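You operate a simulated robot arm through the tools that you are given. There is no shell and no other tool.

You are at the controls of a simulated robot arm. One attempt, no reset.

TASK
Fit the reducer in the wide socket, push the grey riser into it and cap the riser.
Fine: Use the grey end cap; each piece goes fully home.

Only the result counts: the job must be done as asked and must still hold three seconds after the hand-in. Knocking over, shifting, dropping, spilling or breaking anything else fails it. Lids that push on must go on centred and level and be pressed home; caps that screw on are set level and turned clockwise until they are tight.

THE ROBOT
A 7-joint arm with a two-finger parallel gripper, fixed in place. Base frame: the origin is on the floor under the middle of its stand, x ahead of it, y to its left, z up; the work surface is at about z = 800. Units: mm, rad, N and s.
With the tool pointing down near the work surface it reaches from about 100 to 660 mm from the base axis. Its first joint turns from -1.152 to 1.152 rad. Payload 1.57 kg.
Tool frame: the origin (TCP) lies between the finger pads and is the grasp point; the fingertips stand 30 mm ahead of it; z points along the fingers, y is the line along which they close. Largest opening 80 mm; finger width 17, thickness 12; the body of the gripper, 40 by 82 mm, starts 80 mm behind the TCP.
Orientation is told as [roll, pitch, yaw] about the base's x, y, z axes, in that order, counted from this pose: with the fingers straight down and closing along the base's y, the tool's x points along the base's -x, its y along +y and its z along -z.

THE INTERFACE
- The arm moves only by the tool send_rows. Its argument "motion" is a list of rows, each a list of 3 entries, a list of its own where there are three numbers: the shift along the tool's x, y, z in units of 30 mm (1.0 is 30 mm), then the turn, a rotation vector about the tool's x, y, z in units of 6 degrees (1.0 is 6 degrees), then the gripper command, from -1 (shut) to 1 (fully open), values between in proportion. In form: [[[x, y, z], [rx, ry, rz], hand], ...]. A call has 1 to 20 rows; each row shifts and turns the commanded pose from where the row before left it, along the tool's axes as they then stand. A call with a number of a shift or a turn outside -1 to 1 is refused whole. Each row takes 0.2 s and may step no farther than 50 mm and 0.15 rad from the row before; otherwise, or with a gripper value out of range, the whole call is refused. A pose out of reach is approached as far as the arm can. The call stops where the force on the tool passes 40 N (or 10 N more than at its start, if that is more) or the arm is blocked; 0.2 s more then pass. The fingers move at their own pace (about 72 mm/s each) and stop on an object; they squeeze with about 37 N. The grip force told is the motor's: it shows also when the fingers shut on nothing. Time passes only in rows, and 0.2 s behind the last, so rows that do not move let the fingers close. The reply holds the time, the measured pose of the TCP, the force on the tool along the base axes, the opening and the grip force, in the units named above and with some noise, with the torque about the TCP (base axes, N m) and any sound that the robot's microphone picked up.
- Cameras (640 x 400 px; columns grow to the right, rows downward): "scene" is fixed at [64, 441.5, 1422.3]; the picture's right is [-0.67, -0.75, 0.00], its down [-0.44, 0.39, -0.81] and it looks along [0.60, -0.54, -0.59] (base axes); focal length 288 px, centre (320, 200). "wrist" rides on the gripper at [72, -7, -122] in the tool frame; the picture's right is [0.09, 1.00, 0.00], its down [-0.84, 0.08, -0.54] and it looks along [-0.54, 0.05, 0.84] (tool axes); focal length 238 px, centre (320, 200). There is no depth. A picture from a camera that has moved, and an enlarged one, comes with that camera's place and axes in the base frame and with its lens.
- capture(camera): a new picture of that camera. The clock stands still meanwhile.
- inspect(camera, box): a new picture of the part [left, top, right, bottom] of that camera's present view, enlarged. The clock stands still meanwhile.
- finish_job(): hands the job in; it is judged then, once.

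Places have to be worked out from the pictures, the camera data and where the tool is seen. Open the gripper and draw the arm clear of the work before you hand the job in, unless the task says otherwise.

The tools are called after ">>>" by a JSON object that holds its "method" and its "body". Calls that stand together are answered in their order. send_rows: Moves the arm, as the interface text tells. Its arguments: {"type":"object","properties":{"motion":{"type":"array","items":{"type":"array"}}},"required":["motion"]} The other tools are called the same way: capture (camera) takes a picture; inspect (camera, box) takes an enlarged picture of a part of a camera's view; finish_job () hands the job in.

At the start:

```text
t: 0.0
eef_pos: [355.1, 154.7, 1241.7]
orientation: [0.0, -0.001, 0.001]
contact_force: [-0.4, 0.1, -0.3]
ft_torque: [-0.03, 0.06, -0.01]
grip_width: 80.1
finger_force: 0.1
```

scene: 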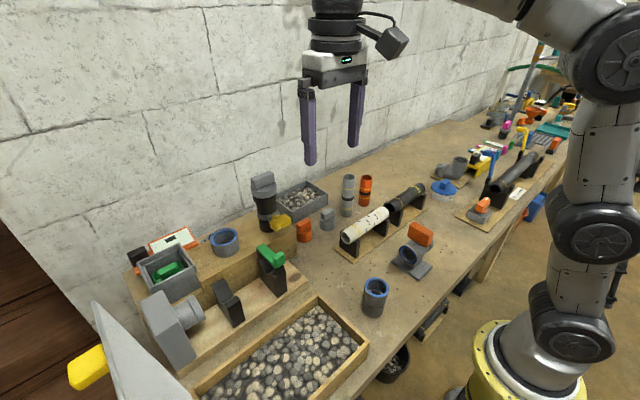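
wrist: 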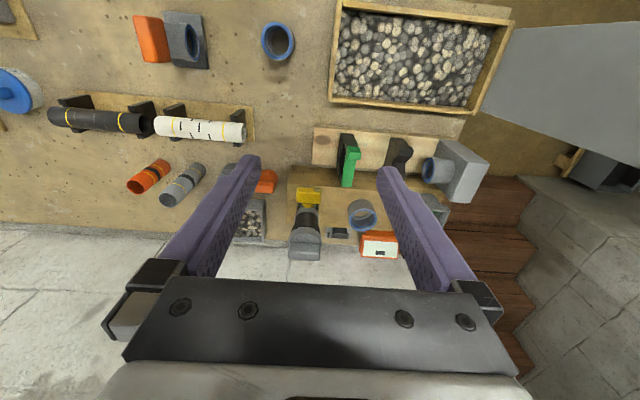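

I start by looking closer at the work area to tell the pieces apart: sockets, reducer, risers and caps.

>>> {"method": "inspect", "body": {"camera": "scene", "box": [120, 160, 320, 285]}}

>>> {"method": "inspect", "body": {"camera": "scene", "box": [280, 160, 480, 285]}}

>>> {"method": "inspect", "body": {"camera": "scene", "box": [120, 240, 320, 365]}}

>>> {"method": "inspect", "body": {"camera": "scene", "box": [300, 200, 460, 300]}}

>>> {"method": "inspect", "body": {"camera": "scene", "box": [420, 80, 600, 230]}}

>>> {"method": "inspect", "body": {"camera": "wrist", "box": [240, 120, 500, 270]}}

>>> {"method": "inspect", "body": {"camera": "wrist", "box": [0, 0, 320, 240]}}

```text
3.20 times, centred on (220, 222) of scene
camera zoom: at [64.0, 441.5, 1422.3], right [-0.67, -0.75, 0.0], down [-0.44, 0.39, -0.81], along [0.6, -0.54, -0.59], focal length 922 px, centre (640, 128)
```

zoom: 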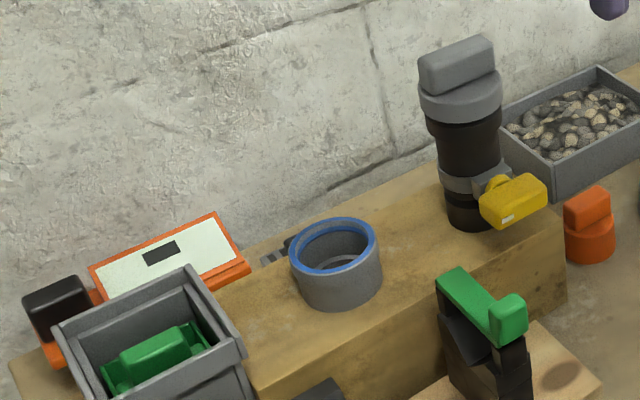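

```text
3.20 times, centred on (380, 222) of scene
camera zoom: at [64.0, 441.5, 1422.3], right [-0.67, -0.75, 0.0], down [-0.44, 0.39, -0.81], along [0.6, -0.54, -0.59], focal length 922 px, centre (128, 128)
```

zoom: 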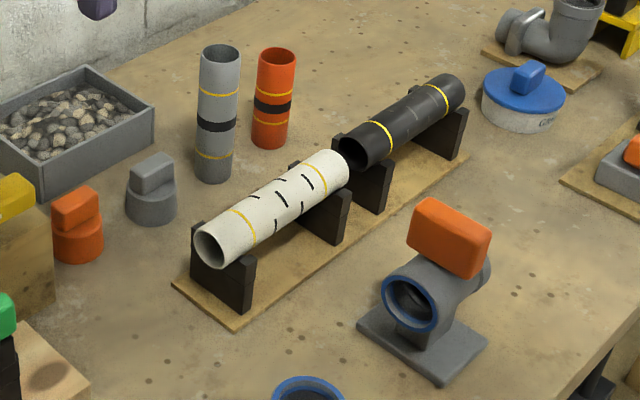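

```text
3.20 times, centred on (220, 302) of scene
camera zoom: at [64.0, 441.5, 1422.3], right [-0.67, -0.75, 0.0], down [-0.44, 0.39, -0.81], along [0.6, -0.54, -0.59], focal length 922 px, centre (640, -128)
```

zoom: 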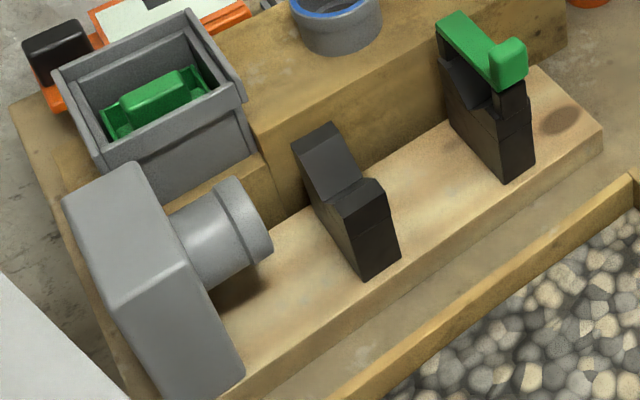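

```text
4.00 times, centred on (380, 250) of scene
camera zoom: at [64.0, 441.5, 1422.3], right [-0.67, -0.75, 0.0], down [-0.44, 0.39, -0.81], along [0.6, -0.54, -0.59], focal length 1153 px, centre (80, 0)
```

zoom: 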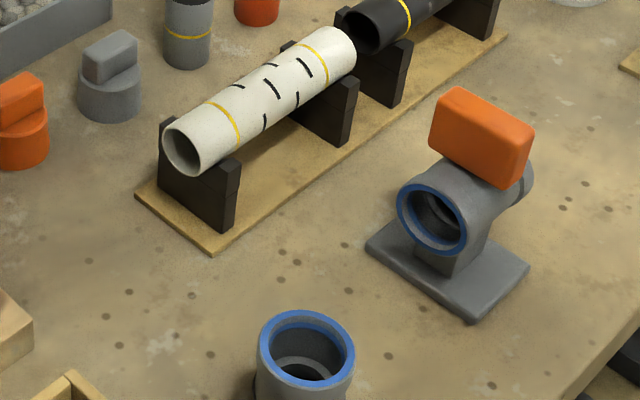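

```text
2.67 times, centred on (510, 155) of scene
camera zoom: at [64.0, 441.5, 1422.3], right [-0.67, -0.75, 0.0], down [-0.44, 0.39, -0.81], along [0.6, -0.54, -0.59], focal length 768 px, centre (-187, 320)
```

zoom: 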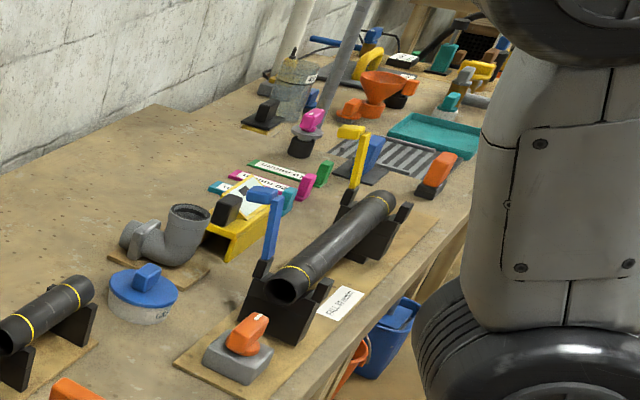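

```text
2.46 times, centred on (370, 195) of wrist
camera zoom: at [282.8, 149.0, 1363.6], right [-0.09, 1.0, 0.0], down [0.84, 0.08, 0.54], along [0.54, 0.05, -0.84], focal length 587 px, centre (197, 212)
```

zoom: 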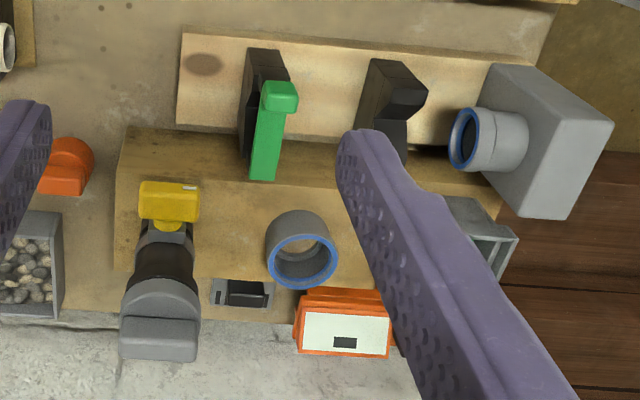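

```text
1.67 times, centred on (160, 120) of wrist
camera zoom: at [282.8, 149.0, 1363.6], right [-0.09, 1.0, 0.0], down [0.84, 0.08, 0.54], along [0.54, 0.05, -0.84], focal length 397 px, centre (587, 333)
```

zoom: 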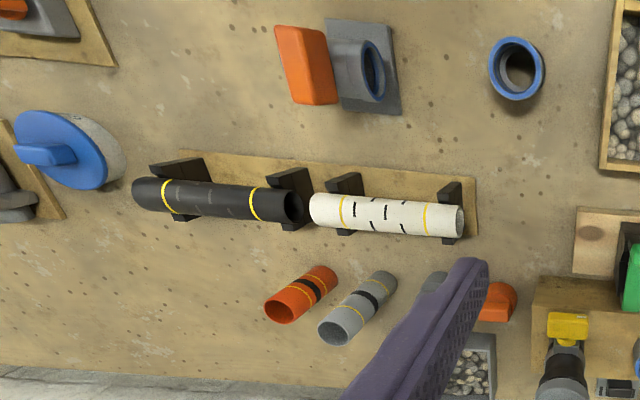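

The loose blue-rimmed piece on the table is at about (280, 76), with its rim near z 885. The blue-rimmed socket on the block is at about (597, 272), rim near z 940. I move the wrist camera over the table piece for a close view so I can tell which one is the reducer.

>>> {"method": "send_rows", "body": {"motion": [[[0.31, -0.33, 0.8], [0, 0, 0], 1], [[0.31, -0.33, 0.8], [0, 0, 0], 1], [[0.31, -0.33, 0.8], [0, 0, 0], 1], [[0.31, -0.33, 0.8], [0, 0, 0], 1], [[0.31, -0.33, 0.8], [0, 0, 0], 1], [[0.31, -0.33, 0.8], [0, 0, 0], 1], [[0.31, -0.33, 0.8], [0, 0, 0], 1], [[0.31, -0.33, 0.8], [0, 0, 0], 1]]}}

>>> {"method": "capture", "body": {"camera": "wrist"}}

>>> {"method": "capture", "body": {"camera": "scene"}}

```text
t: 1.8
eef_pos: [282.2, 76.8, 1050.8]
orientation: [-0.001, -0.002, 0.003]
contact_force: [-0.4, -0.6, 0.1]
ft_torque: [-0.01, 0.03, -0.01]
grip_width: 80.0
finger_force: 0.1
```

```text
taken
camera wrist: at [209.8, 70.0, 1171.5], right [-0.09, 1.0, 0.0], down [0.84, 0.08, 0.54], along [0.54, 0.05, -0.84], focal length 238 px, centre (320, 200)
```

wrist: 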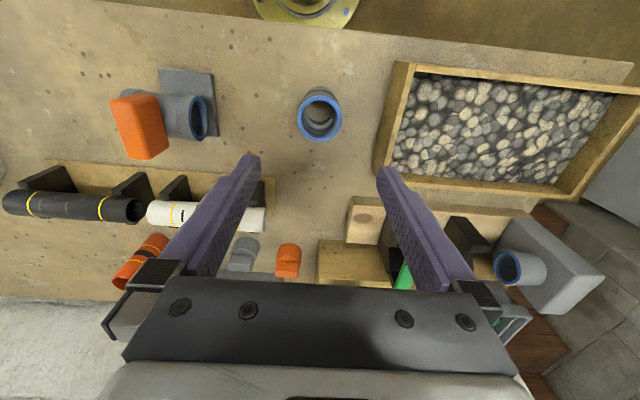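

```text
taken
```

scene: 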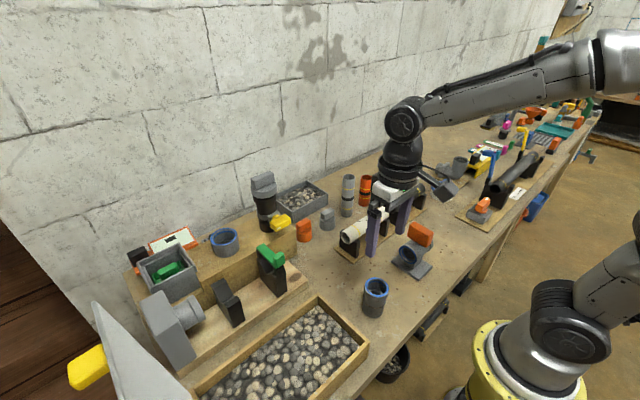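

>>> {"method": "inspect", "body": {"camera": "wrist", "box": [260, 60, 380, 160]}}

>>> {"method": "inspect", "body": {"camera": "scene", "box": [340, 260, 420, 330]}}

>>> {"method": "inspect", "body": {"camera": "scene", "box": [190, 210, 270, 270]}}

>>> {"method": "inspect", "body": {"camera": "wrist", "box": [380, 170, 640, 350]}}

```text
4.00 times, centred on (320, 110) of wrist
camera zoom: at [209.8, 70.0, 1171.5], right [-0.09, 1.0, 0.0], down [0.84, 0.08, 0.54], along [0.54, 0.05, -0.84], focal length 953 px, centre (320, 560)
```

zoom: 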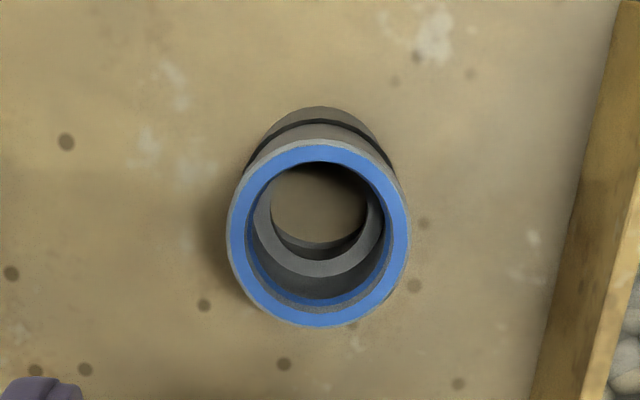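

```text
5.71 times, centred on (380, 295) of scene
camera zoom: at [64.0, 441.5, 1422.3], right [-0.67, -0.75, 0.0], down [-0.44, 0.39, -0.81], along [0.6, -0.54, -0.59], focal length 1646 px, centre (-23, -343)
```

zoom: 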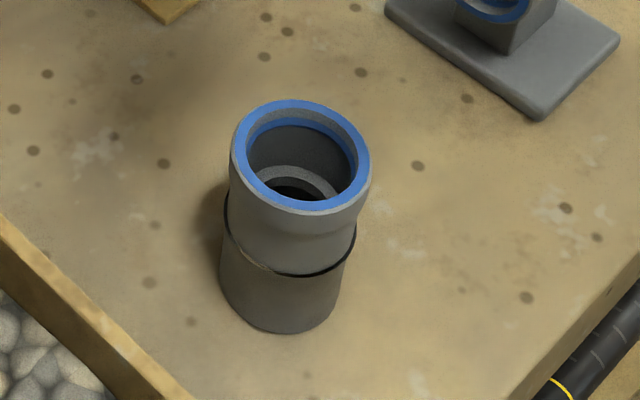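

```text
6.67 times, centred on (230, 240) of scene
camera zoom: at [64.0, 441.5, 1422.3], right [-0.67, -0.75, 0.0], down [-0.44, 0.39, -0.81], along [0.6, -0.54, -0.59], focal length 1921 px, centre (920, -67)
```

zoom: 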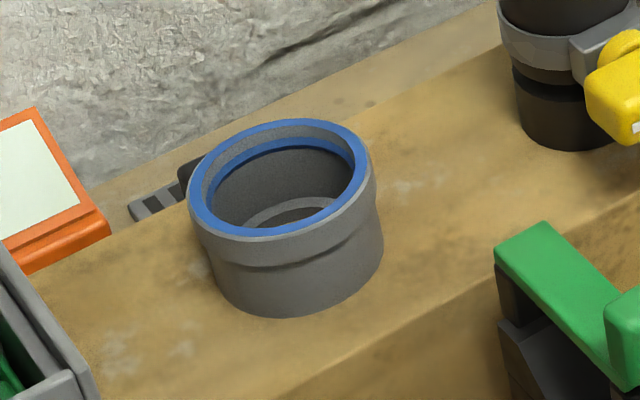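

```text
2.22 times, centred on (510, 260) of wrist
camera zoom: at [209.8, 70.0, 1171.5], right [-0.09, 1.0, 0.0], down [0.84, 0.08, 0.54], along [0.54, 0.05, -0.84], focal length 530 px, centre (-102, 67)
```

zoom: 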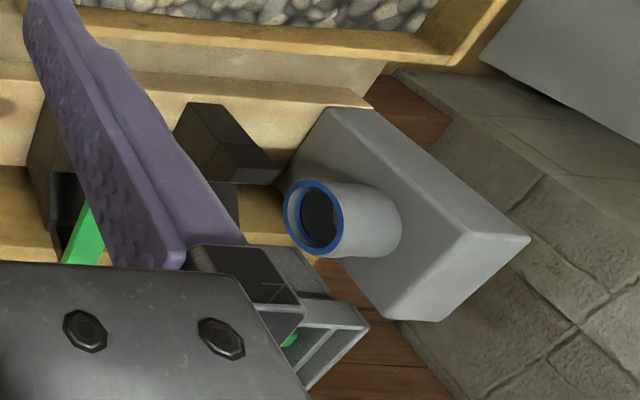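

The table piece is the reducer: blue-rimmed bell on top, black ring, plain spigot below. The wide socket is the fixed-looking one on the block. I now bring the wrist camera over that socket for an accurate fix.

>>> {"method": "send_rows", "body": {"motion": [[[-0.79, 0.54, -0.27], [0, 0, 0], 1], [[-0.79, 0.54, -0.27], [0, 0, 0], 1], [[-0.79, 0.54, -0.27], [0, 0, 0], 1], [[-0.79, 0.54, -0.27], [0, 0, 0], 1], [[-0.79, 0.54, -0.27], [0, 0, 0], 1], [[-0.79, 0.54, -0.27], [0, 0, 0], 1], [[-0.79, 0.54, -0.27], [0, 0, 0], 1], [[-0.79, 0.54, -0.27], [0, 0, 0], 1], [[-0.79, 0.54, -0.27], [0, 0, 0], 1], [[-0.79, 0.54, -0.27], [0, 0, 0], 1]]}}

>>> {"method": "capture", "body": {"camera": "wrist"}}

>>> {"method": "inspect", "body": {"camera": "wrist", "box": [260, 110, 420, 210]}}

>>> {"method": "capture", "body": {"camera": "scene"}}

```text
t: 4.0
eef_pos: [519.3, 239.6, 1130.1]
orientation: [0.0, 0.0, -0.001]
contact_force: [-0.2, -0.3, 0.7]
ft_torque: [-0.03, -0.02, 0.01]
grip_width: 80.1
finger_force: 0.1
```

```text
taken
camera wrist: at [446.6, 232.1, 1252.3], right [-0.09, 1.0, 0.0], down [0.84, 0.08, 0.54], along [0.54, 0.05, -0.84], focal length 238 px, centre (320, 200)
```

wrist: 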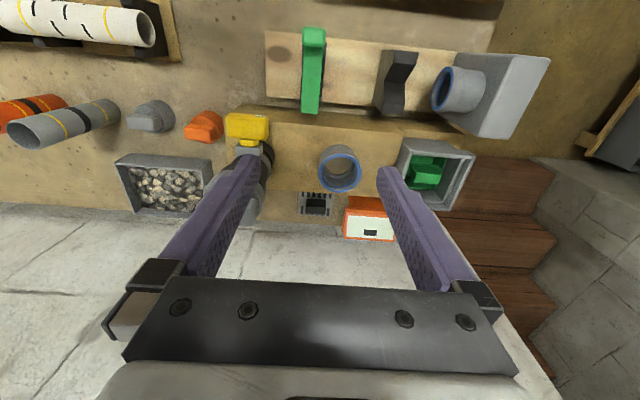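

```text
4.00 times, centred on (340, 160) of wrist
camera zoom: at [446.6, 232.1, 1252.3], right [-0.09, 1.0, 0.0], down [0.84, 0.08, 0.54], along [0.54, 0.05, -0.84], focal length 953 px, centre (240, 360)
```

zoom: 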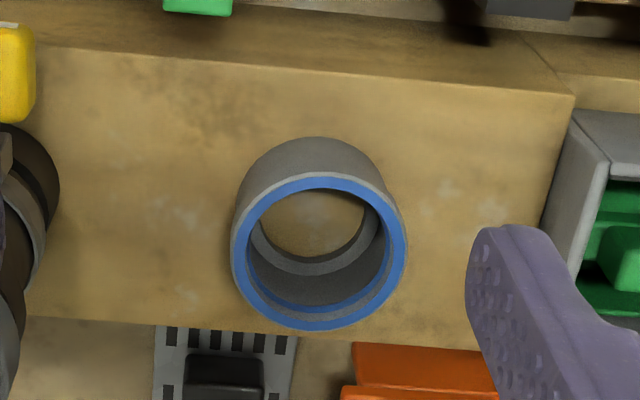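

```text
taken
```

scene: 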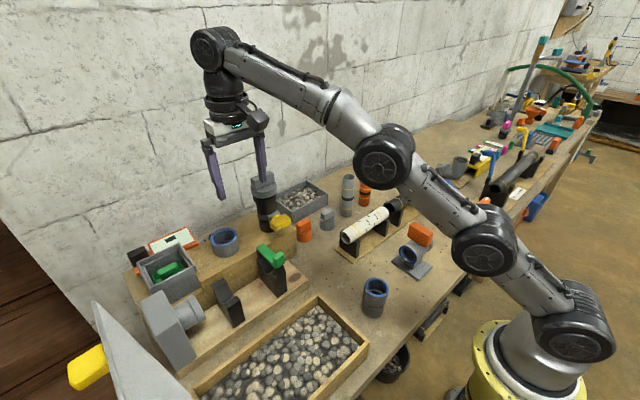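

The rays from both cameras meet at about (597.7, 274.5, 940) for the socket rim, with outer ⌀ ≈64 and bore ≈51. That is near the reach limit, so I check that the empty tool can stand above it, high first and then lower.

>>> {"method": "send_rows", "body": {"motion": [[[-0.655, 0.29, -1.0], [0, 0, 0], 1], [[-0.655, 0.29, -1.0], [0, 0, 0], 1], [[-0.655, 0.29, -1.0], [0, 0, 0], 1], [[-0.655, 0.29, -1.0], [0, 0, 0], 1], [[0, 0, 0], [0, 0, 0], 1]]}}

>>> {"method": "capture", "body": {"camera": "wrist"}}

```text
t: 5.2
eef_pos: [509.3, 234.0, 1152.8]
orientation: [0.0, -0.001, 0.0]
contact_force: [0.8, -0.2, -0.1]
ft_torque: [0.0, -0.01, 0.01]
grip_width: 80.2
finger_force: 0.0
out of reach, approached as far as the arm can: row 1, 2, 3, 4
```

```text
taken
camera wrist: at [436.8, 226.5, 1273.5], right [-0.09, 1.0, 0.0], down [0.84, 0.08, 0.54], along [0.54, 0.05, -0.84], focal length 238 px, centre (320, 200)
```

wrist: 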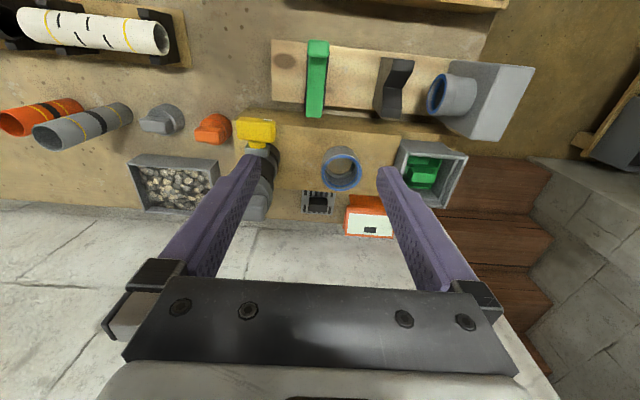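

Straight-down reach falls off with height: the arm stopped at r ≈ 560 at z ≈ 1153. The stacked parts at the socket will need a tool tilted outward. I make a small test move toward the base to see where the commanded pose now sits.

>>> {"method": "send_rows", "body": {"motion": [[[0.5, -0.3, 0.5], [0, 0, 0], 1], [[0, 0, 0], [0, 0, 0], 1]]}}

```text
t: 5.8
eef_pos: [493.4, 225.5, 1137.8]
orientation: [0.002, -0.002, 0.002]
contact_force: [0.6, -0.7, -0.5]
ft_torque: [0.03, -0.03, -0.02]
grip_width: 80.1
finger_force: 0.1
```

The commanded pose follows the actual one, so I can work in relative moves. I tilt the tool 42° outward in place, then travel to a point above the reducer at about (282, 76).

>>> {"method": "send_rows", "body": {"motion": [[[0, 0, 0], [0, -1, 0], 1], [[0, 0, 0], [0, -1, 0], 1], [[0, 0, 0], [0, -1, 0], 1], [[0, 0, 0], [0, -1, 0], 1], [[0, 0, 0], [0, -1, 0], 1], [[0, 0, 0], [0, -1, 0], 1], [[0, 0, 0], [0, -1, 0], 1], [[0.786, -0.498, -0.178], [0, 0, 0], 1], [[0.786, -0.498, -0.178], [0, 0, 0], 1], [[0.786, -0.498, -0.178], [0, 0, 0], 1], [[0.786, -0.498, -0.178], [0, 0, 0], 1], [[0.786, -0.498, -0.178], [0, 0, 0], 1], [[0.786, -0.498, -0.178], [0, 0, 0], 1], [[0.786, -0.498, -0.178], [0, 0, 0], 1], [[0.786, -0.498, -0.178], [0, 0, 0], 1], [[0.786, -0.498, -0.178], [0, 0, 0], 1], [[0.786, -0.498, -0.178], [0, 0, 0], 1]]}}

>>> {"method": "capture", "body": {"camera": "wrist"}}

>>> {"method": "capture", "body": {"camera": "scene"}}

```text
t: 9.4
eef_pos: [282.8, 73.3, 1018.7]
orientation: [0.0, -0.733, 0.002]
contact_force: [0.0, 0.2, 0.1]
ft_torque: [-0.02, 0.02, -0.01]
grip_width: 80.2
finger_force: 0.1
```

```text
taken
camera wrist: at [147.4, 67.3, 1060.9], right [-0.07, 1.0, -0.06], down [0.26, 0.08, 0.96], along [0.96, 0.05, -0.26], focal length 238 px, centre (320, 200)
```

wrist: 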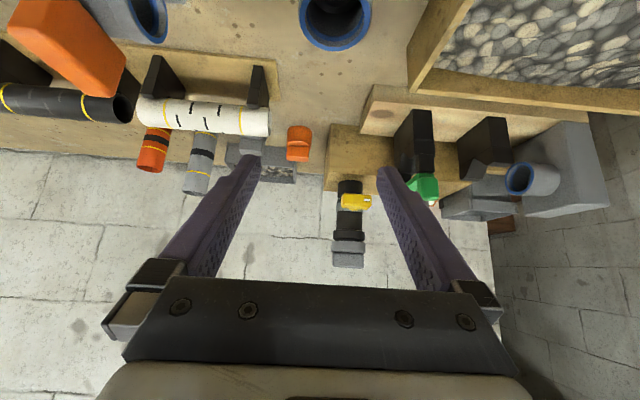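

```text
taken
```

scene: 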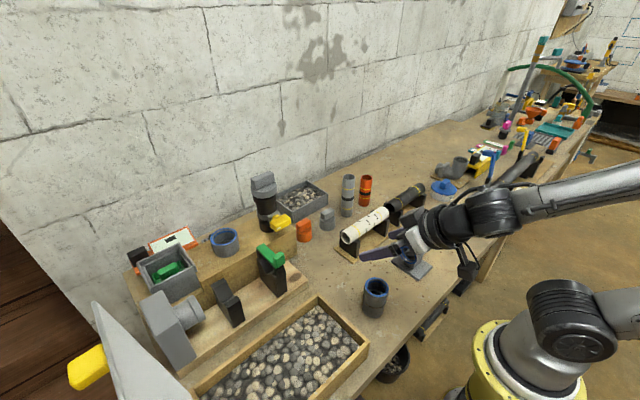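

The tool is tilted and sits above the reducer. I lower it so the fingers straddle the bell, with the pads around z 858–882, and take pictures before closing.

>>> {"method": "send_rows", "body": {"motion": [[[0.556, 0.015, 0.555], [0, 0, 0], 1], [[0.556, 0.015, 0.555], [0, 0, 0], 1], [[0.556, 0.015, 0.555], [0, 0, 0], 1], [[0.556, 0.015, 0.555], [0, 0, 0], 1], [[0.556, 0.015, 0.555], [0, 0, 0], 1], [[0.556, 0.015, 0.555], [0, 0, 0], 1]]}}

>>> {"method": "capture", "body": {"camera": "wrist"}}

>>> {"method": "inspect", "body": {"camera": "scene", "box": [300, 220, 480, 340]}}

```text
t: 10.8
eef_pos: [274.5, 78.3, 874.6]
orientation: [0.0, -0.733, 0.002]
contact_force: [-0.4, 0.5, -0.4]
ft_torque: [-0.02, -0.01, -0.01]
grip_width: 79.8
finger_force: 0.2
```

```text
taken
camera wrist: at [140.0, 71.1, 917.6], right [-0.07, 1.0, -0.06], down [0.26, 0.08, 0.96], along [0.96, 0.05, -0.26], focal length 238 px, centre (320, 200)
```

wrist: 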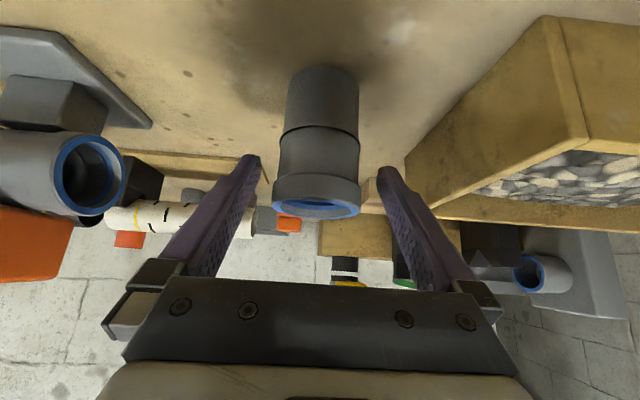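

```text
3.33 times, centred on (390, 280) of scene
camera zoom: at [63.9, 441.5, 1422.3], right [-0.67, -0.75, 0.0], down [-0.44, 0.39, -0.81], along [0.6, -0.54, -0.59], focal length 960 px, centre (87, -67)
```

zoom: 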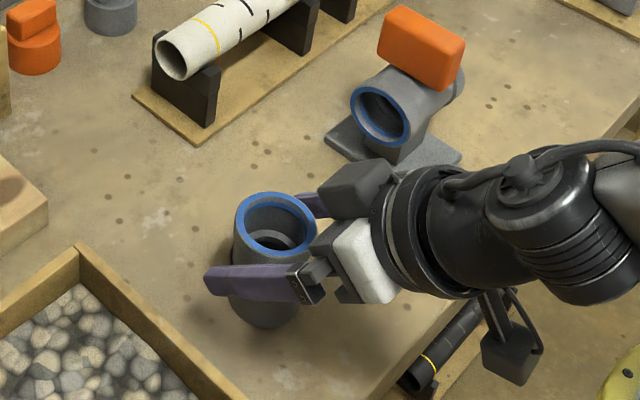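

The reducer sits between the fingers, about 2–3 mm toward −y from the tool's centre. I shift by that much and close on it.

>>> {"method": "send_rows", "body": {"motion": [[[0, -0.08, 0], [0, 0, 0], 1], [[0, 0, 0], [0, 0, 0], -1], [[0, 0, 0], [0, 0, 0], -1], [[0, 0, 0], [0, 0, 0], -1], [[0, 0, 0], [0, 0, 0], -1]]}}

>>> {"method": "capture", "body": {"camera": "wrist"}}

```text
t: 12.0
eef_pos: [274.4, 76.5, 876.7]
orientation: [-0.001, -0.731, 0.001]
contact_force: [0.5, -0.9, 1.0]
ft_torque: [0.02, -0.04, -0.03]
grip_width: 48.3
finger_force: 36.7
```

```text
taken
camera wrist: at [139.5, 68.4, 918.7], right [-0.07, 1.0, -0.06], down [0.26, 0.08, 0.96], along [0.96, 0.05, -0.26], focal length 238 px, centre (320, 200)
```

wrist: 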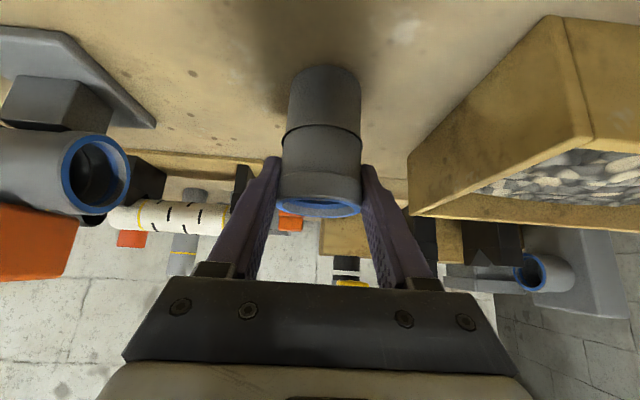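

Grip holds at 48.3 mm with 36.7 N. I look closely at how the pads sit on the piece.

>>> {"method": "inspect", "body": {"camera": "wrist", "box": [240, 50, 400, 250]}}

>>> {"method": "inspect", "body": {"camera": "scene", "box": [330, 250, 430, 330]}}

```text
2.00 times, centred on (320, 150) of wrist
camera zoom: at [139.5, 68.4, 918.7], right [-0.07, 1.0, -0.06], down [0.26, 0.08, 0.96], along [0.96, 0.05, -0.26], focal length 477 px, centre (320, 300)
```

zoom: 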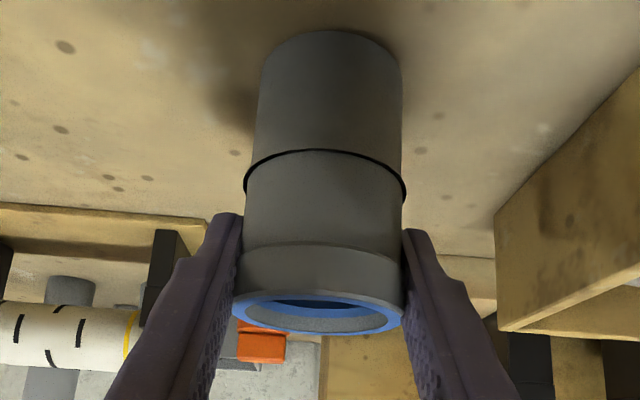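

```text
5.00 times, centred on (380, 290) of scene
camera zoom: at [63.9, 441.5, 1422.3], right [-0.67, -0.75, 0.0], down [-0.44, 0.39, -0.81], along [0.6, -0.54, -0.59], focal length 1441 px, centre (20, -250)
```

zoom: 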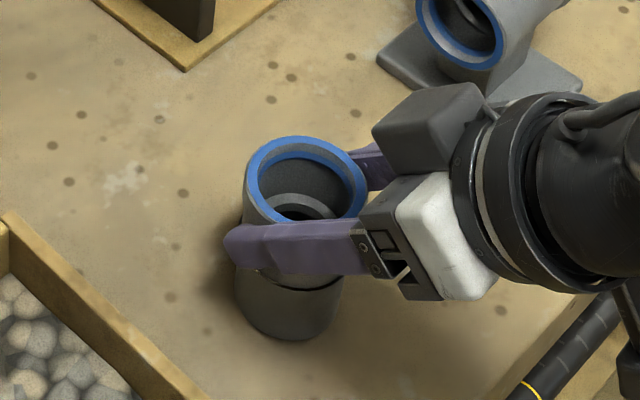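

The grip is on the collar and looks square. I lift straight up 180 mm and check that the piece hangs plumb.

>>> {"method": "send_rows", "body": {"motion": [[[-0.167, 0, -0.186], [0, 0, 0], -1], [[-0.5, 0, -0.556], [0, 0, 0], -1], [[-0.669, 0, -0.743], [0, 0, 0], -1], [[-0.669, 0, -0.743], [0, 0, 0], -1], [[-0.669, 0, -0.743], [0, 0, 0], -1], [[-0.669, 0, -0.743], [0, 0, 0], -1], [[-0.669, 0, -0.743], [0, 0, 0], -1]]}}

>>> {"method": "inspect", "body": {"camera": "wrist", "box": [240, 50, 400, 250]}}

>>> {"method": "capture", "body": {"camera": "scene"}}

```text
t: 13.6
eef_pos: [273.4, 73.6, 1055.2]
orientation: [-0.002, -0.732, 0.002]
contact_force: [-0.1, -0.9, -0.3]
ft_torque: [0.03, 0.0, 0.01]
grip_width: 48.5
finger_force: 37.0
```

```text
2.00 times, centred on (320, 150) of wrist
camera zoom: at [138.6, 67.2, 1097.8], right [-0.07, 1.0, -0.06], down [0.26, 0.08, 0.96], along [0.96, 0.05, -0.26], focal length 477 px, centre (320, 300)
```

zoom: 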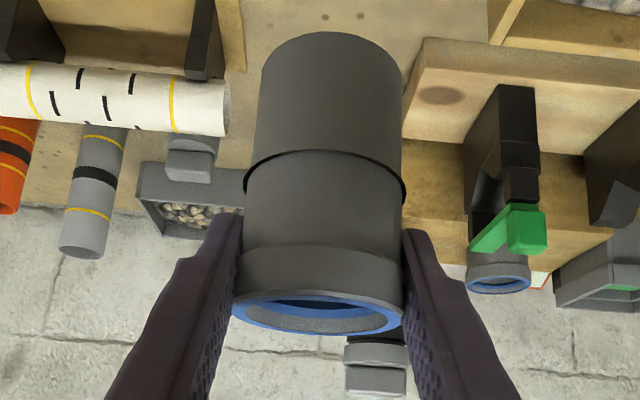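

```text
taken
```

scene: 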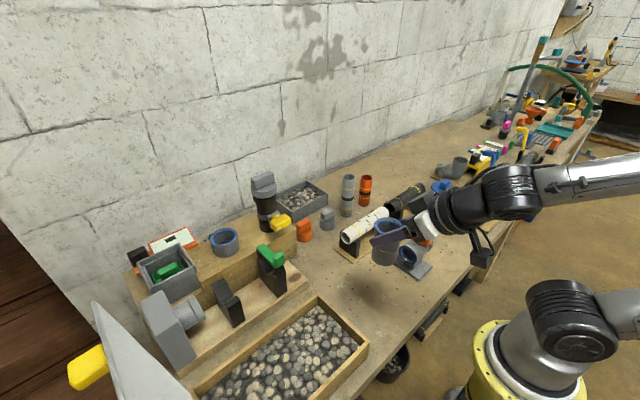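

The reducer hangs upright. I carry it at a safe height to above the wide socket, with the spigot about 60 mm above the rim, then compare positions in both cameras.

>>> {"method": "send_rows", "body": {"motion": [[[-0.602, 0.479, 0.462], [0, 0, 0], -1], [[-0.602, 0.479, 0.462], [0, 0, 0], -1], [[-0.602, 0.479, 0.462], [0, 0, 0], -1], [[-0.602, 0.479, 0.462], [0, 0, 0], -1], [[-0.602, 0.479, 0.462], [0, 0, 0], -1], [[-0.602, 0.479, 0.462], [0, 0, 0], -1], [[-0.602, 0.479, 0.462], [0, 0, 0], -1], [[-0.602, 0.479, 0.462], [0, 0, 0], -1], [[-0.602, 0.479, 0.462], [0, 0, 0], -1], [[-0.602, 0.479, 0.462], [0, 0, 0], -1], [[-0.602, 0.479, 0.462], [0, 0, 0], -1], [[-0.602, 0.479, 0.462], [0, 0, 0], -1], [[-0.602, 0.479, 0.462], [0, 0, 0], -1], [[-0.602, 0.479, 0.462], [0, 0, 0], -1], [[0, 0, 0], [0, 0, 0], -1]]}}

>>> {"method": "capture", "body": {"camera": "wrist"}}

>>> {"method": "capture", "body": {"camera": "scene"}}

>>> {"method": "inspect", "body": {"camera": "scene", "box": [170, 160, 290, 260]}}

>>> {"method": "inspect", "body": {"camera": "wrist", "box": [240, 50, 400, 250]}}

```text
t: 16.8
eef_pos: [593.9, 277.6, 1080.8]
orientation: [0.001, -0.734, 0.001]
contact_force: [0.2, 0.3, 0.3]
ft_torque: [0.0, 0.01, -0.01]
grip_width: 48.6
finger_force: 37.0
```

```text
taken
camera wrist: at [459.3, 270.8, 1122.8], right [-0.07, 1.0, -0.06], down [0.26, 0.08, 0.96], along [0.96, 0.05, -0.26], focal length 238 px, centre (320, 200)
```

wrist: 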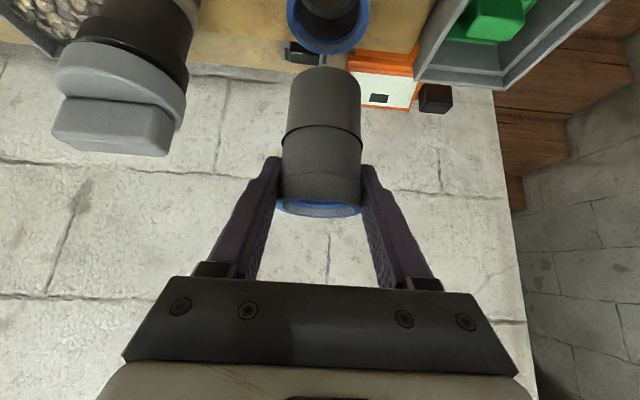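

```text
taken
```

scene: 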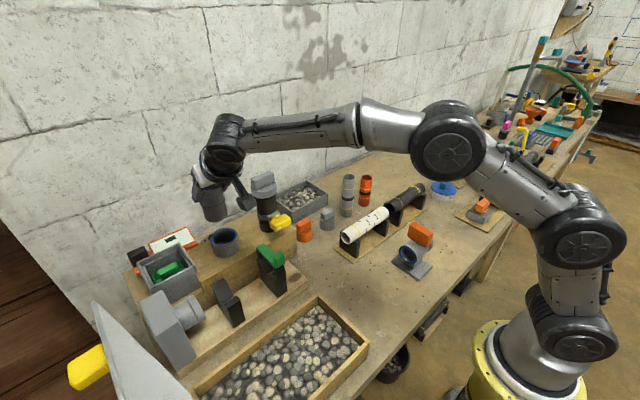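

```text
4.00 times, centred on (230, 210) of scene
camera zoom: at [64.0, 441.5, 1422.3], right [-0.67, -0.75, 0.0], down [-0.44, 0.39, -0.81], along [0.6, -0.54, -0.59], focal length 1153 px, centre (680, 160)
```

zoom: 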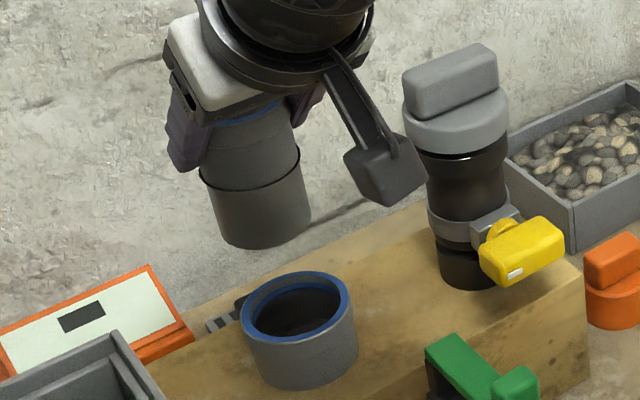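

```text
2.00 times, centred on (320, 150) of wrist
camera zoom: at [459.3, 270.8, 1122.8], right [-0.07, 1.0, -0.06], down [0.26, 0.08, 0.96], along [0.96, 0.05, -0.26], focal length 477 px, centre (320, 300)
```

zoom: 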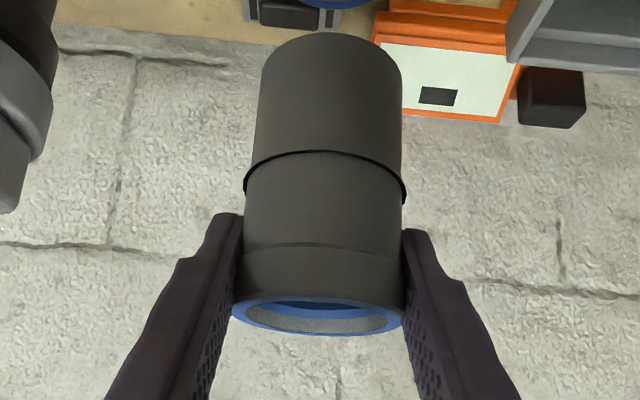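

Both are clearly visible. By the wrist camera the reducer is about 2.5 mm too far toward +y. I zoom in more to measure both axes before lowering.

>>> {"method": "inspect", "body": {"camera": "scene", "box": [185, 170, 265, 260]}}

>>> {"method": "inspect", "body": {"camera": "wrist", "box": [260, 0, 400, 90]}}

```text
4.44 times, centred on (225, 215) of scene
camera zoom: at [64.0, 441.5, 1422.3], right [-0.67, -0.75, 0.0], down [-0.44, 0.39, -0.81], along [0.6, -0.54, -0.59], focal length 1281 px, centre (742, 133)
```

zoom: 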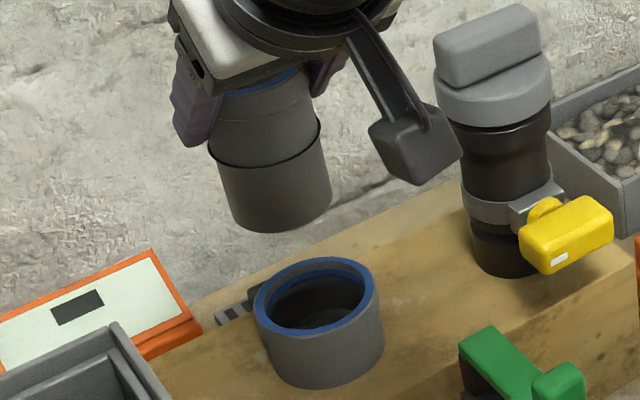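

```text
4.44 times, centred on (330, 45) of wrist
camera zoom: at [459.3, 270.8, 1122.8], right [-0.07, 1.0, -0.06], down [0.26, 0.08, 0.96], along [0.96, 0.05, -0.26], focal length 1059 px, centre (276, 889)
```

zoom: 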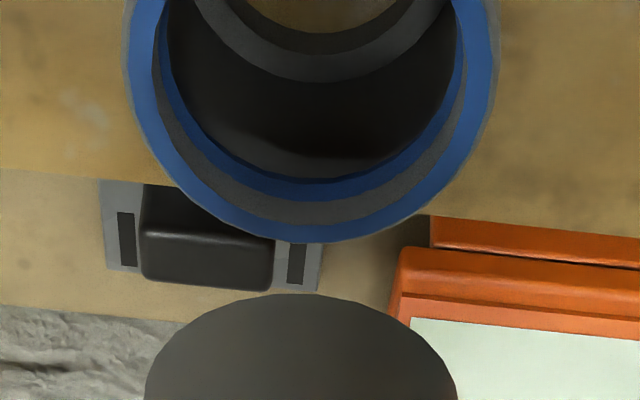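

Fine measurement gives the reducer about 2.7 mm too far in +y. I correct y and lower to about 12 mm above the rim, so the comparison in x is direct.

>>> {"method": "send_rows", "body": {"motion": [[[0.387, -0.03, 0.429], [0, 0, 0], -1], [[0.387, -0.03, 0.429], [0, 0, 0], -1], [[0.387, -0.03, 0.429], [0, 0, 0], -1], [[0, 0, 0], [0, 0, 0], -1]]}}

>>> {"method": "inspect", "body": {"camera": "scene", "box": [185, 170, 265, 260]}}

>>> {"method": "inspect", "body": {"camera": "wrist", "box": [250, 0, 400, 120]}}

>>> {"method": "capture", "body": {"camera": "wrist"}}

```text
t: 17.8
eef_pos: [593.7, 274.9, 1030.0]
orientation: [0.0, -0.733, 0.0]
contact_force: [0.6, -0.4, -1.1]
ft_torque: [0.02, -0.02, -0.03]
grip_width: 48.6
finger_force: 36.9
```

```text
4.44 times, centred on (225, 215) of scene
camera zoom: at [64.0, 441.5, 1422.3], right [-0.67, -0.75, 0.0], down [-0.44, 0.39, -0.81], along [0.6, -0.54, -0.59], focal length 1281 px, centre (742, 133)
```

zoom: 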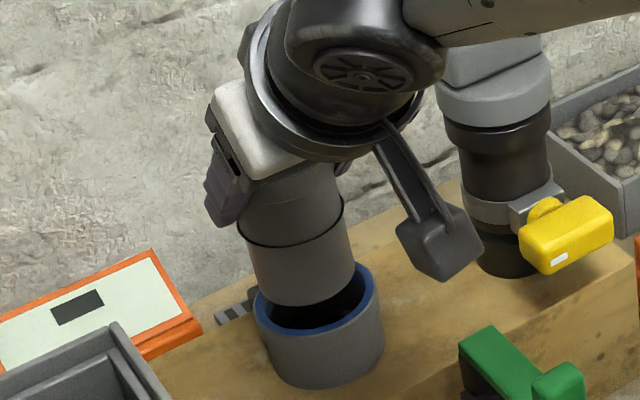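

```text
3.33 times, centred on (325, 60) of wrist
camera zoom: at [459.0, 268.4, 1071.6], right [-0.07, 1.0, -0.06], down [0.26, 0.08, 0.96], along [0.96, 0.05, -0.26], focal length 794 px, centre (303, 667)
```

zoom: 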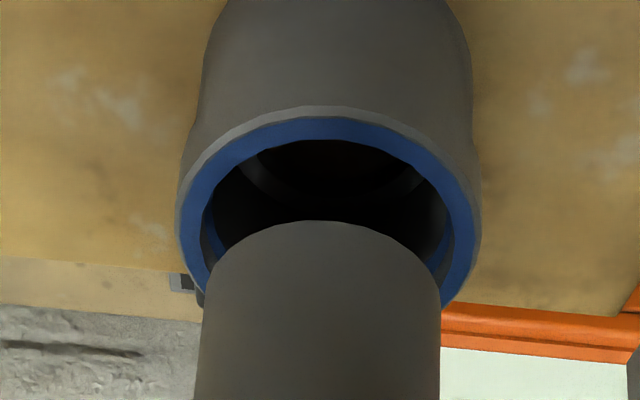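

```text
taken
camera wrist: at [459.0, 268.4, 1071.6], right [-0.07, 1.0, -0.06], down [0.26, 0.08, 0.96], along [0.96, 0.05, -0.26], focal length 238 px, centre (320, 200)
```

wrist: 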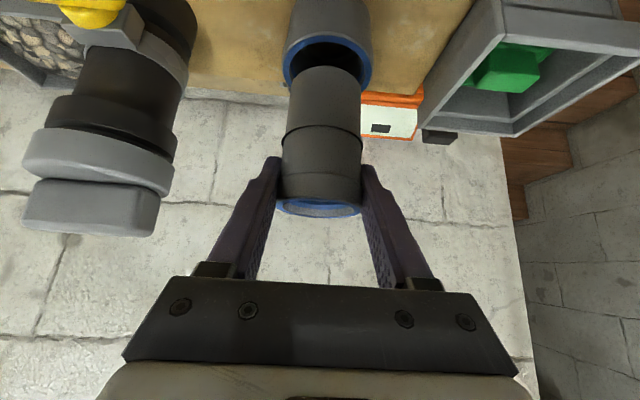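

The wrist view shows the spigot nearly in line with the bore. I zoom tightly on the scene view for precise edge positions of both pieces.

>>> {"method": "inspect", "body": {"camera": "scene", "box": [210, 205, 250, 245]}}

>>> {"method": "inspect", "body": {"camera": "wrist", "box": [275, 20, 385, 100]}}

```text
10.00 times, centred on (230, 225) of scene
camera zoom: at [64.0, 441.5, 1422.3], right [-0.67, -0.75, 0.0], down [-0.44, 0.39, -0.81], along [0.6, -0.54, -0.59], focal length 2882 px, centre (1220, -50)
```

zoom: 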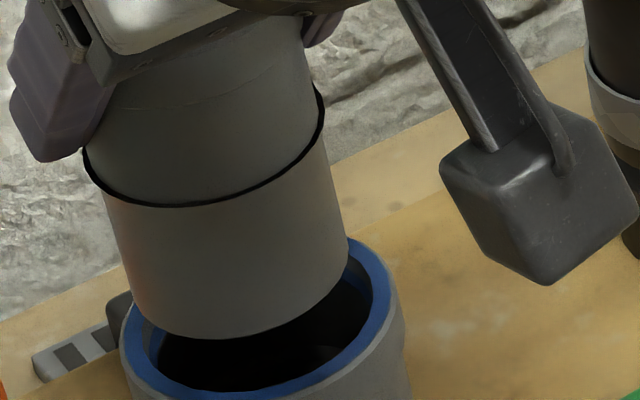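

```text
5.00 times, centred on (330, 60) of wrist
camera zoom: at [459.0, 268.4, 1071.6], right [-0.07, 1.0, -0.06], down [0.26, 0.08, 0.96], along [0.96, 0.05, -0.26], focal length 1192 px, centre (270, 900)
```

zoom: 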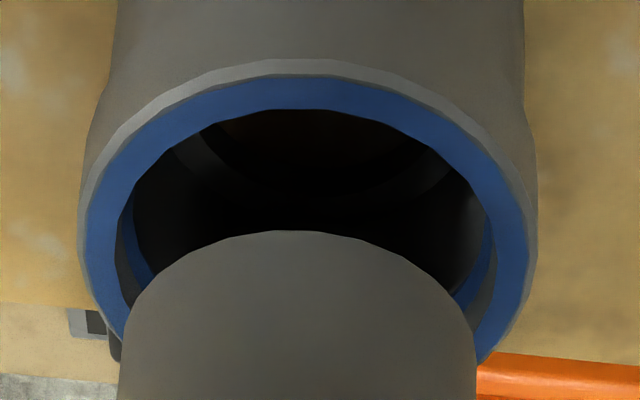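

Combining all three rays, including the rim widths, puts the socket at about (595.3, 274.7) with its rim near z 944. The reducer axis is therefore about 7–9 mm too far in +x, while y is fine. I shift −7.5 mm in x, raise 3 mm, and look again.

>>> {"method": "send_rows", "body": {"motion": [[[0.119, 0, -0.241], [0, 0, 0], -1], [[0, 0, 0], [0, 0, 0], -1]]}}

>>> {"method": "inspect", "body": {"camera": "scene", "box": [205, 210, 261, 245]}}

>>> {"method": "inspect", "body": {"camera": "wrist", "box": [265, 10, 393, 90]}}

```text
t: 18.4
eef_pos: [587.3, 274.7, 1032.2]
orientation: [0.0, -0.732, 0.001]
contact_force: [0.1, 0.0, -0.3]
ft_torque: [0.02, 0.02, 0.0]
grip_width: 48.3
finger_force: 36.4
```

```text
11.43 times, centred on (233, 228) of scene
camera zoom: at [64.0, 441.5, 1422.3], right [-0.67, -0.75, 0.0], down [-0.44, 0.39, -0.81], along [0.6, -0.54, -0.59], focal length 3293 px, centre (1314, -114)
```

zoom: 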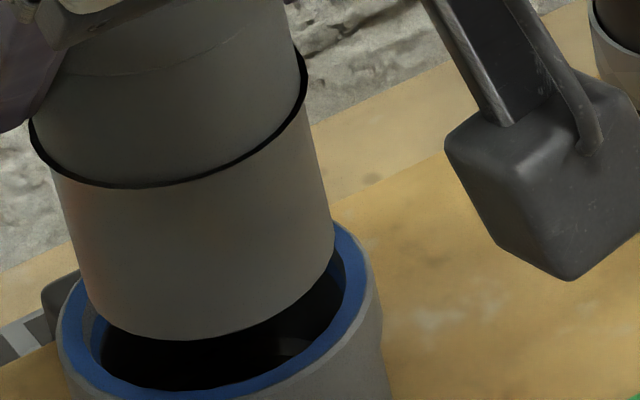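

```text
5.00 times, centred on (329, 50) of wrist
camera zoom: at [450.9, 268.4, 1074.6], right [-0.07, 1.0, -0.06], down [0.26, 0.08, 0.96], along [0.96, 0.05, -0.26], focal length 1192 px, centre (275, 950)
```

zoom: 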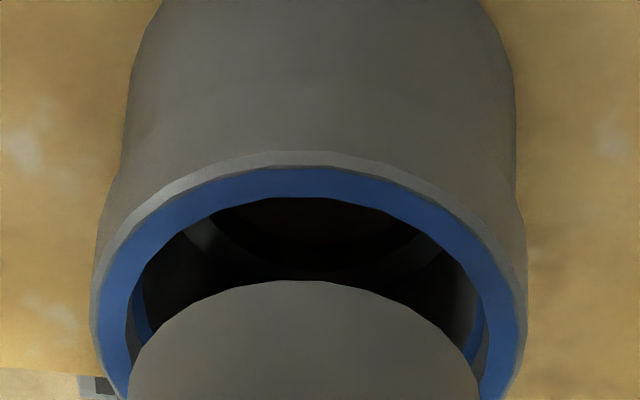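

I need the whole rim in one close view, so I take the same zoom slightly lower.

>>> {"method": "inspect", "body": {"camera": "scene", "box": [201, 212, 257, 247]}}

>>> {"method": "inspect", "body": {"camera": "wrist", "box": [265, 30, 393, 110]}}

```text
11.43 times, centred on (229, 230) of scene
camera zoom: at [64.0, 441.5, 1422.3], right [-0.67, -0.75, 0.0], down [-0.44, 0.39, -0.81], along [0.6, -0.54, -0.59], focal length 3293 px, centre (1360, -137)
```

zoom: 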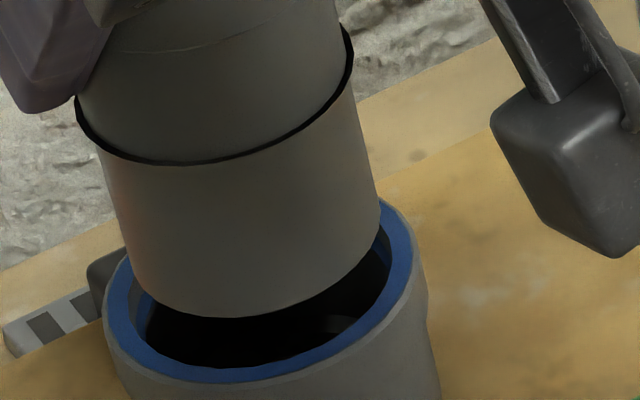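

```text
5.00 times, centred on (329, 70) of wrist
camera zoom: at [450.9, 268.4, 1074.6], right [-0.07, 1.0, -0.06], down [0.26, 0.08, 0.96], along [0.96, 0.05, -0.26], focal length 1192 px, centre (275, 850)
```

zoom: 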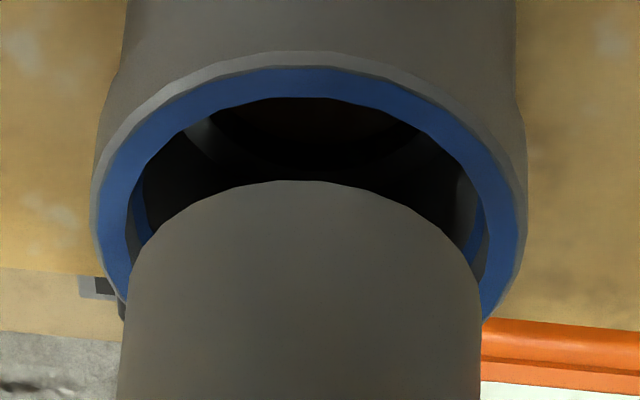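

The three relations (scene u, scene v and wrist rows) now agree. The rim is about 14 mm below the spigot, and the reducer is about 3–5 mm short in x after my shift. I move +3.5 mm in x and lower 9 mm for a near-contact comparison.

>>> {"method": "send_rows", "body": {"motion": [[[0.114, 0, 0.301], [0, 0, 0], -1], [[0, 0, 0], [0, 0, 0], -1]]}}

>>> {"method": "inspect", "body": {"camera": "scene", "box": [201, 212, 257, 247]}}

>>> {"method": "inspect", "body": {"camera": "wrist", "box": [265, 30, 393, 110]}}

```text
t: 19.0
eef_pos: [589.8, 275.2, 1025.5]
orientation: [0.0, -0.734, 0.003]
contact_force: [-0.3, -0.6, -0.7]
ft_torque: [0.07, 0.03, -0.01]
grip_width: 48.7
finger_force: 37.2
```

```text
11.43 times, centred on (229, 230) of scene
camera zoom: at [64.0, 441.5, 1422.3], right [-0.67, -0.75, 0.0], down [-0.44, 0.39, -0.81], along [0.6, -0.54, -0.59], focal length 3293 px, centre (1360, -137)
```

zoom: 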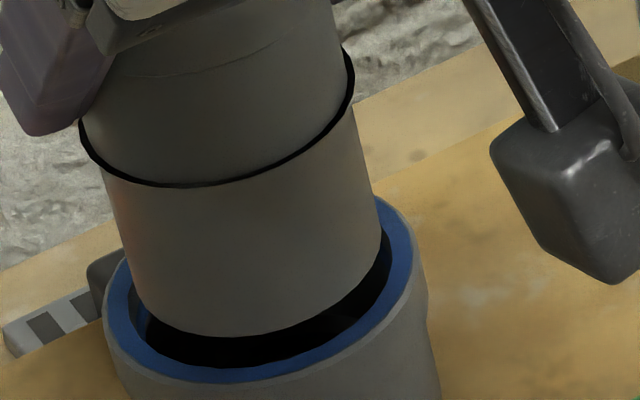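

```text
5.00 times, centred on (329, 70) of wrist
camera zoom: at [454.3, 267.9, 1066.3], right [-0.07, 1.0, -0.06], down [0.26, 0.08, 0.96], along [0.96, 0.05, -0.26], focal length 1192 px, centre (275, 850)
```

zoom: 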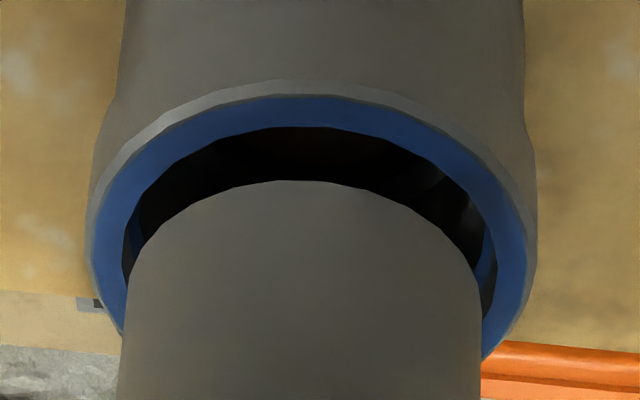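

Now dx ≈ −0.3, dy ≈ −0.3 and the spigot is about 7 mm above the rim, so alignment is close. I lower another 5 mm with a small trim and check.

>>> {"method": "send_rows", "body": {"motion": [[[0.104, 0.01, 0.13], [0, 0, 0], -1], [[0, 0, 0], [0, 0, 0], -1]]}}

>>> {"method": "inspect", "body": {"camera": "scene", "box": [201, 212, 257, 247]}}

>>> {"method": "inspect", "body": {"camera": "wrist", "box": [265, 30, 393, 110]}}

```text
t: 19.6
eef_pos: [591.4, 274.4, 1020.0]
orientation: [0.0, -0.734, -0.001]
contact_force: [-1.0, -0.5, -0.9]
ft_torque: [0.0, 0.04, 0.05]
grip_width: 48.5
finger_force: 36.9
```

```text
11.43 times, centred on (229, 230) of scene
camera zoom: at [64.0, 441.5, 1422.3], right [-0.67, -0.75, 0.0], down [-0.44, 0.39, -0.81], along [0.6, -0.54, -0.59], focal length 3293 px, centre (1360, -137)
```

zoom: 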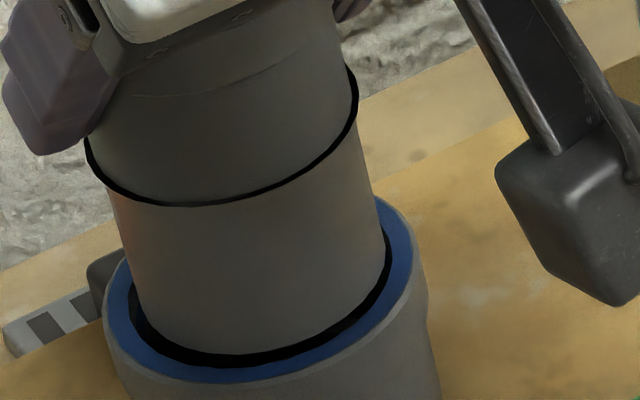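

```text
5.00 times, centred on (329, 70) of wrist
camera zoom: at [454.6, 267.8, 1061.3], right [-0.07, 1.0, -0.06], down [0.26, 0.08, 0.96], along [0.96, 0.05, -0.26], focal length 1192 px, centre (275, 850)
```

zoom: 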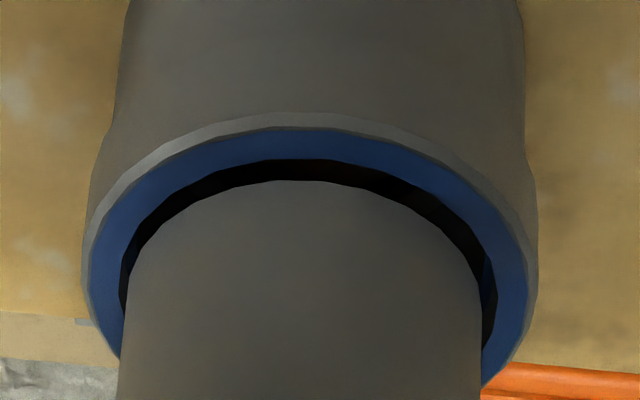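

The spigot now looks concentric with the bore, about 3 mm above it. I trim +0.3 mm in y and lower in 2 mm steps while watching the force.

>>> {"method": "send_rows", "body": {"motion": [[[0.04, 0.01, 0.054], [0, 0, 0], -1], [[0.0446, 0, 0.0495], [0, 0, 0], -1], [[0.0446, 0, 0.0495], [0, 0, 0], -1], [[0.0446, 0, 0.0495], [0, 0, 0], -1]]}}

>>> {"method": "inspect", "body": {"camera": "scene", "box": [201, 212, 257, 247]}}

>>> {"method": "inspect", "body": {"camera": "wrist", "box": [265, 30, 393, 110]}}

```text
t: 20.6
eef_pos: [590.3, 273.9, 1010.8]
orientation: [-0.001, -0.733, 0.0]
contact_force: [0.1, -0.2, -1.3]
ft_torque: [-0.03, 0.03, -0.04]
grip_width: 48.4
finger_force: 36.8
```

```text
11.43 times, centred on (229, 230) of scene
camera zoom: at [64.0, 441.5, 1422.3], right [-0.67, -0.75, 0.0], down [-0.44, 0.39, -0.81], along [0.6, -0.54, -0.59], focal length 3293 px, centre (1360, -137)
```

zoom: 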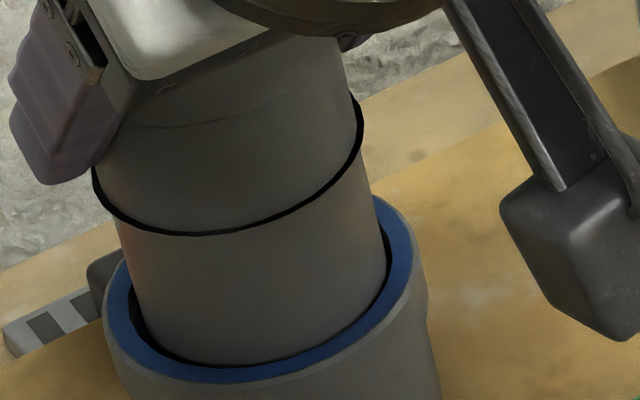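

```text
5.00 times, centred on (329, 70) of wrist
camera zoom: at [454.9, 268.0, 1053.5], right [-0.07, 1.0, -0.06], down [0.26, 0.08, 0.96], along [0.96, 0.05, -0.26], focal length 1192 px, centre (275, 850)
```

zoom: 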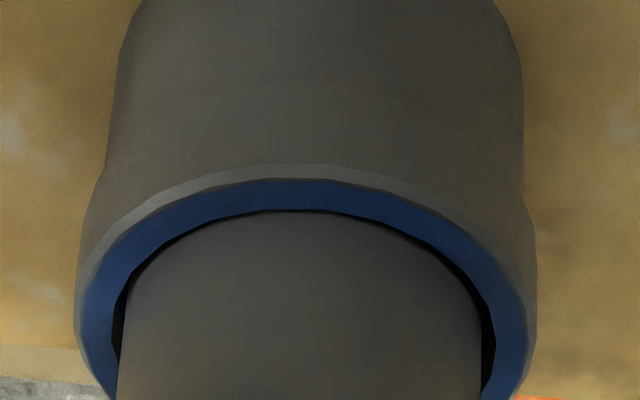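

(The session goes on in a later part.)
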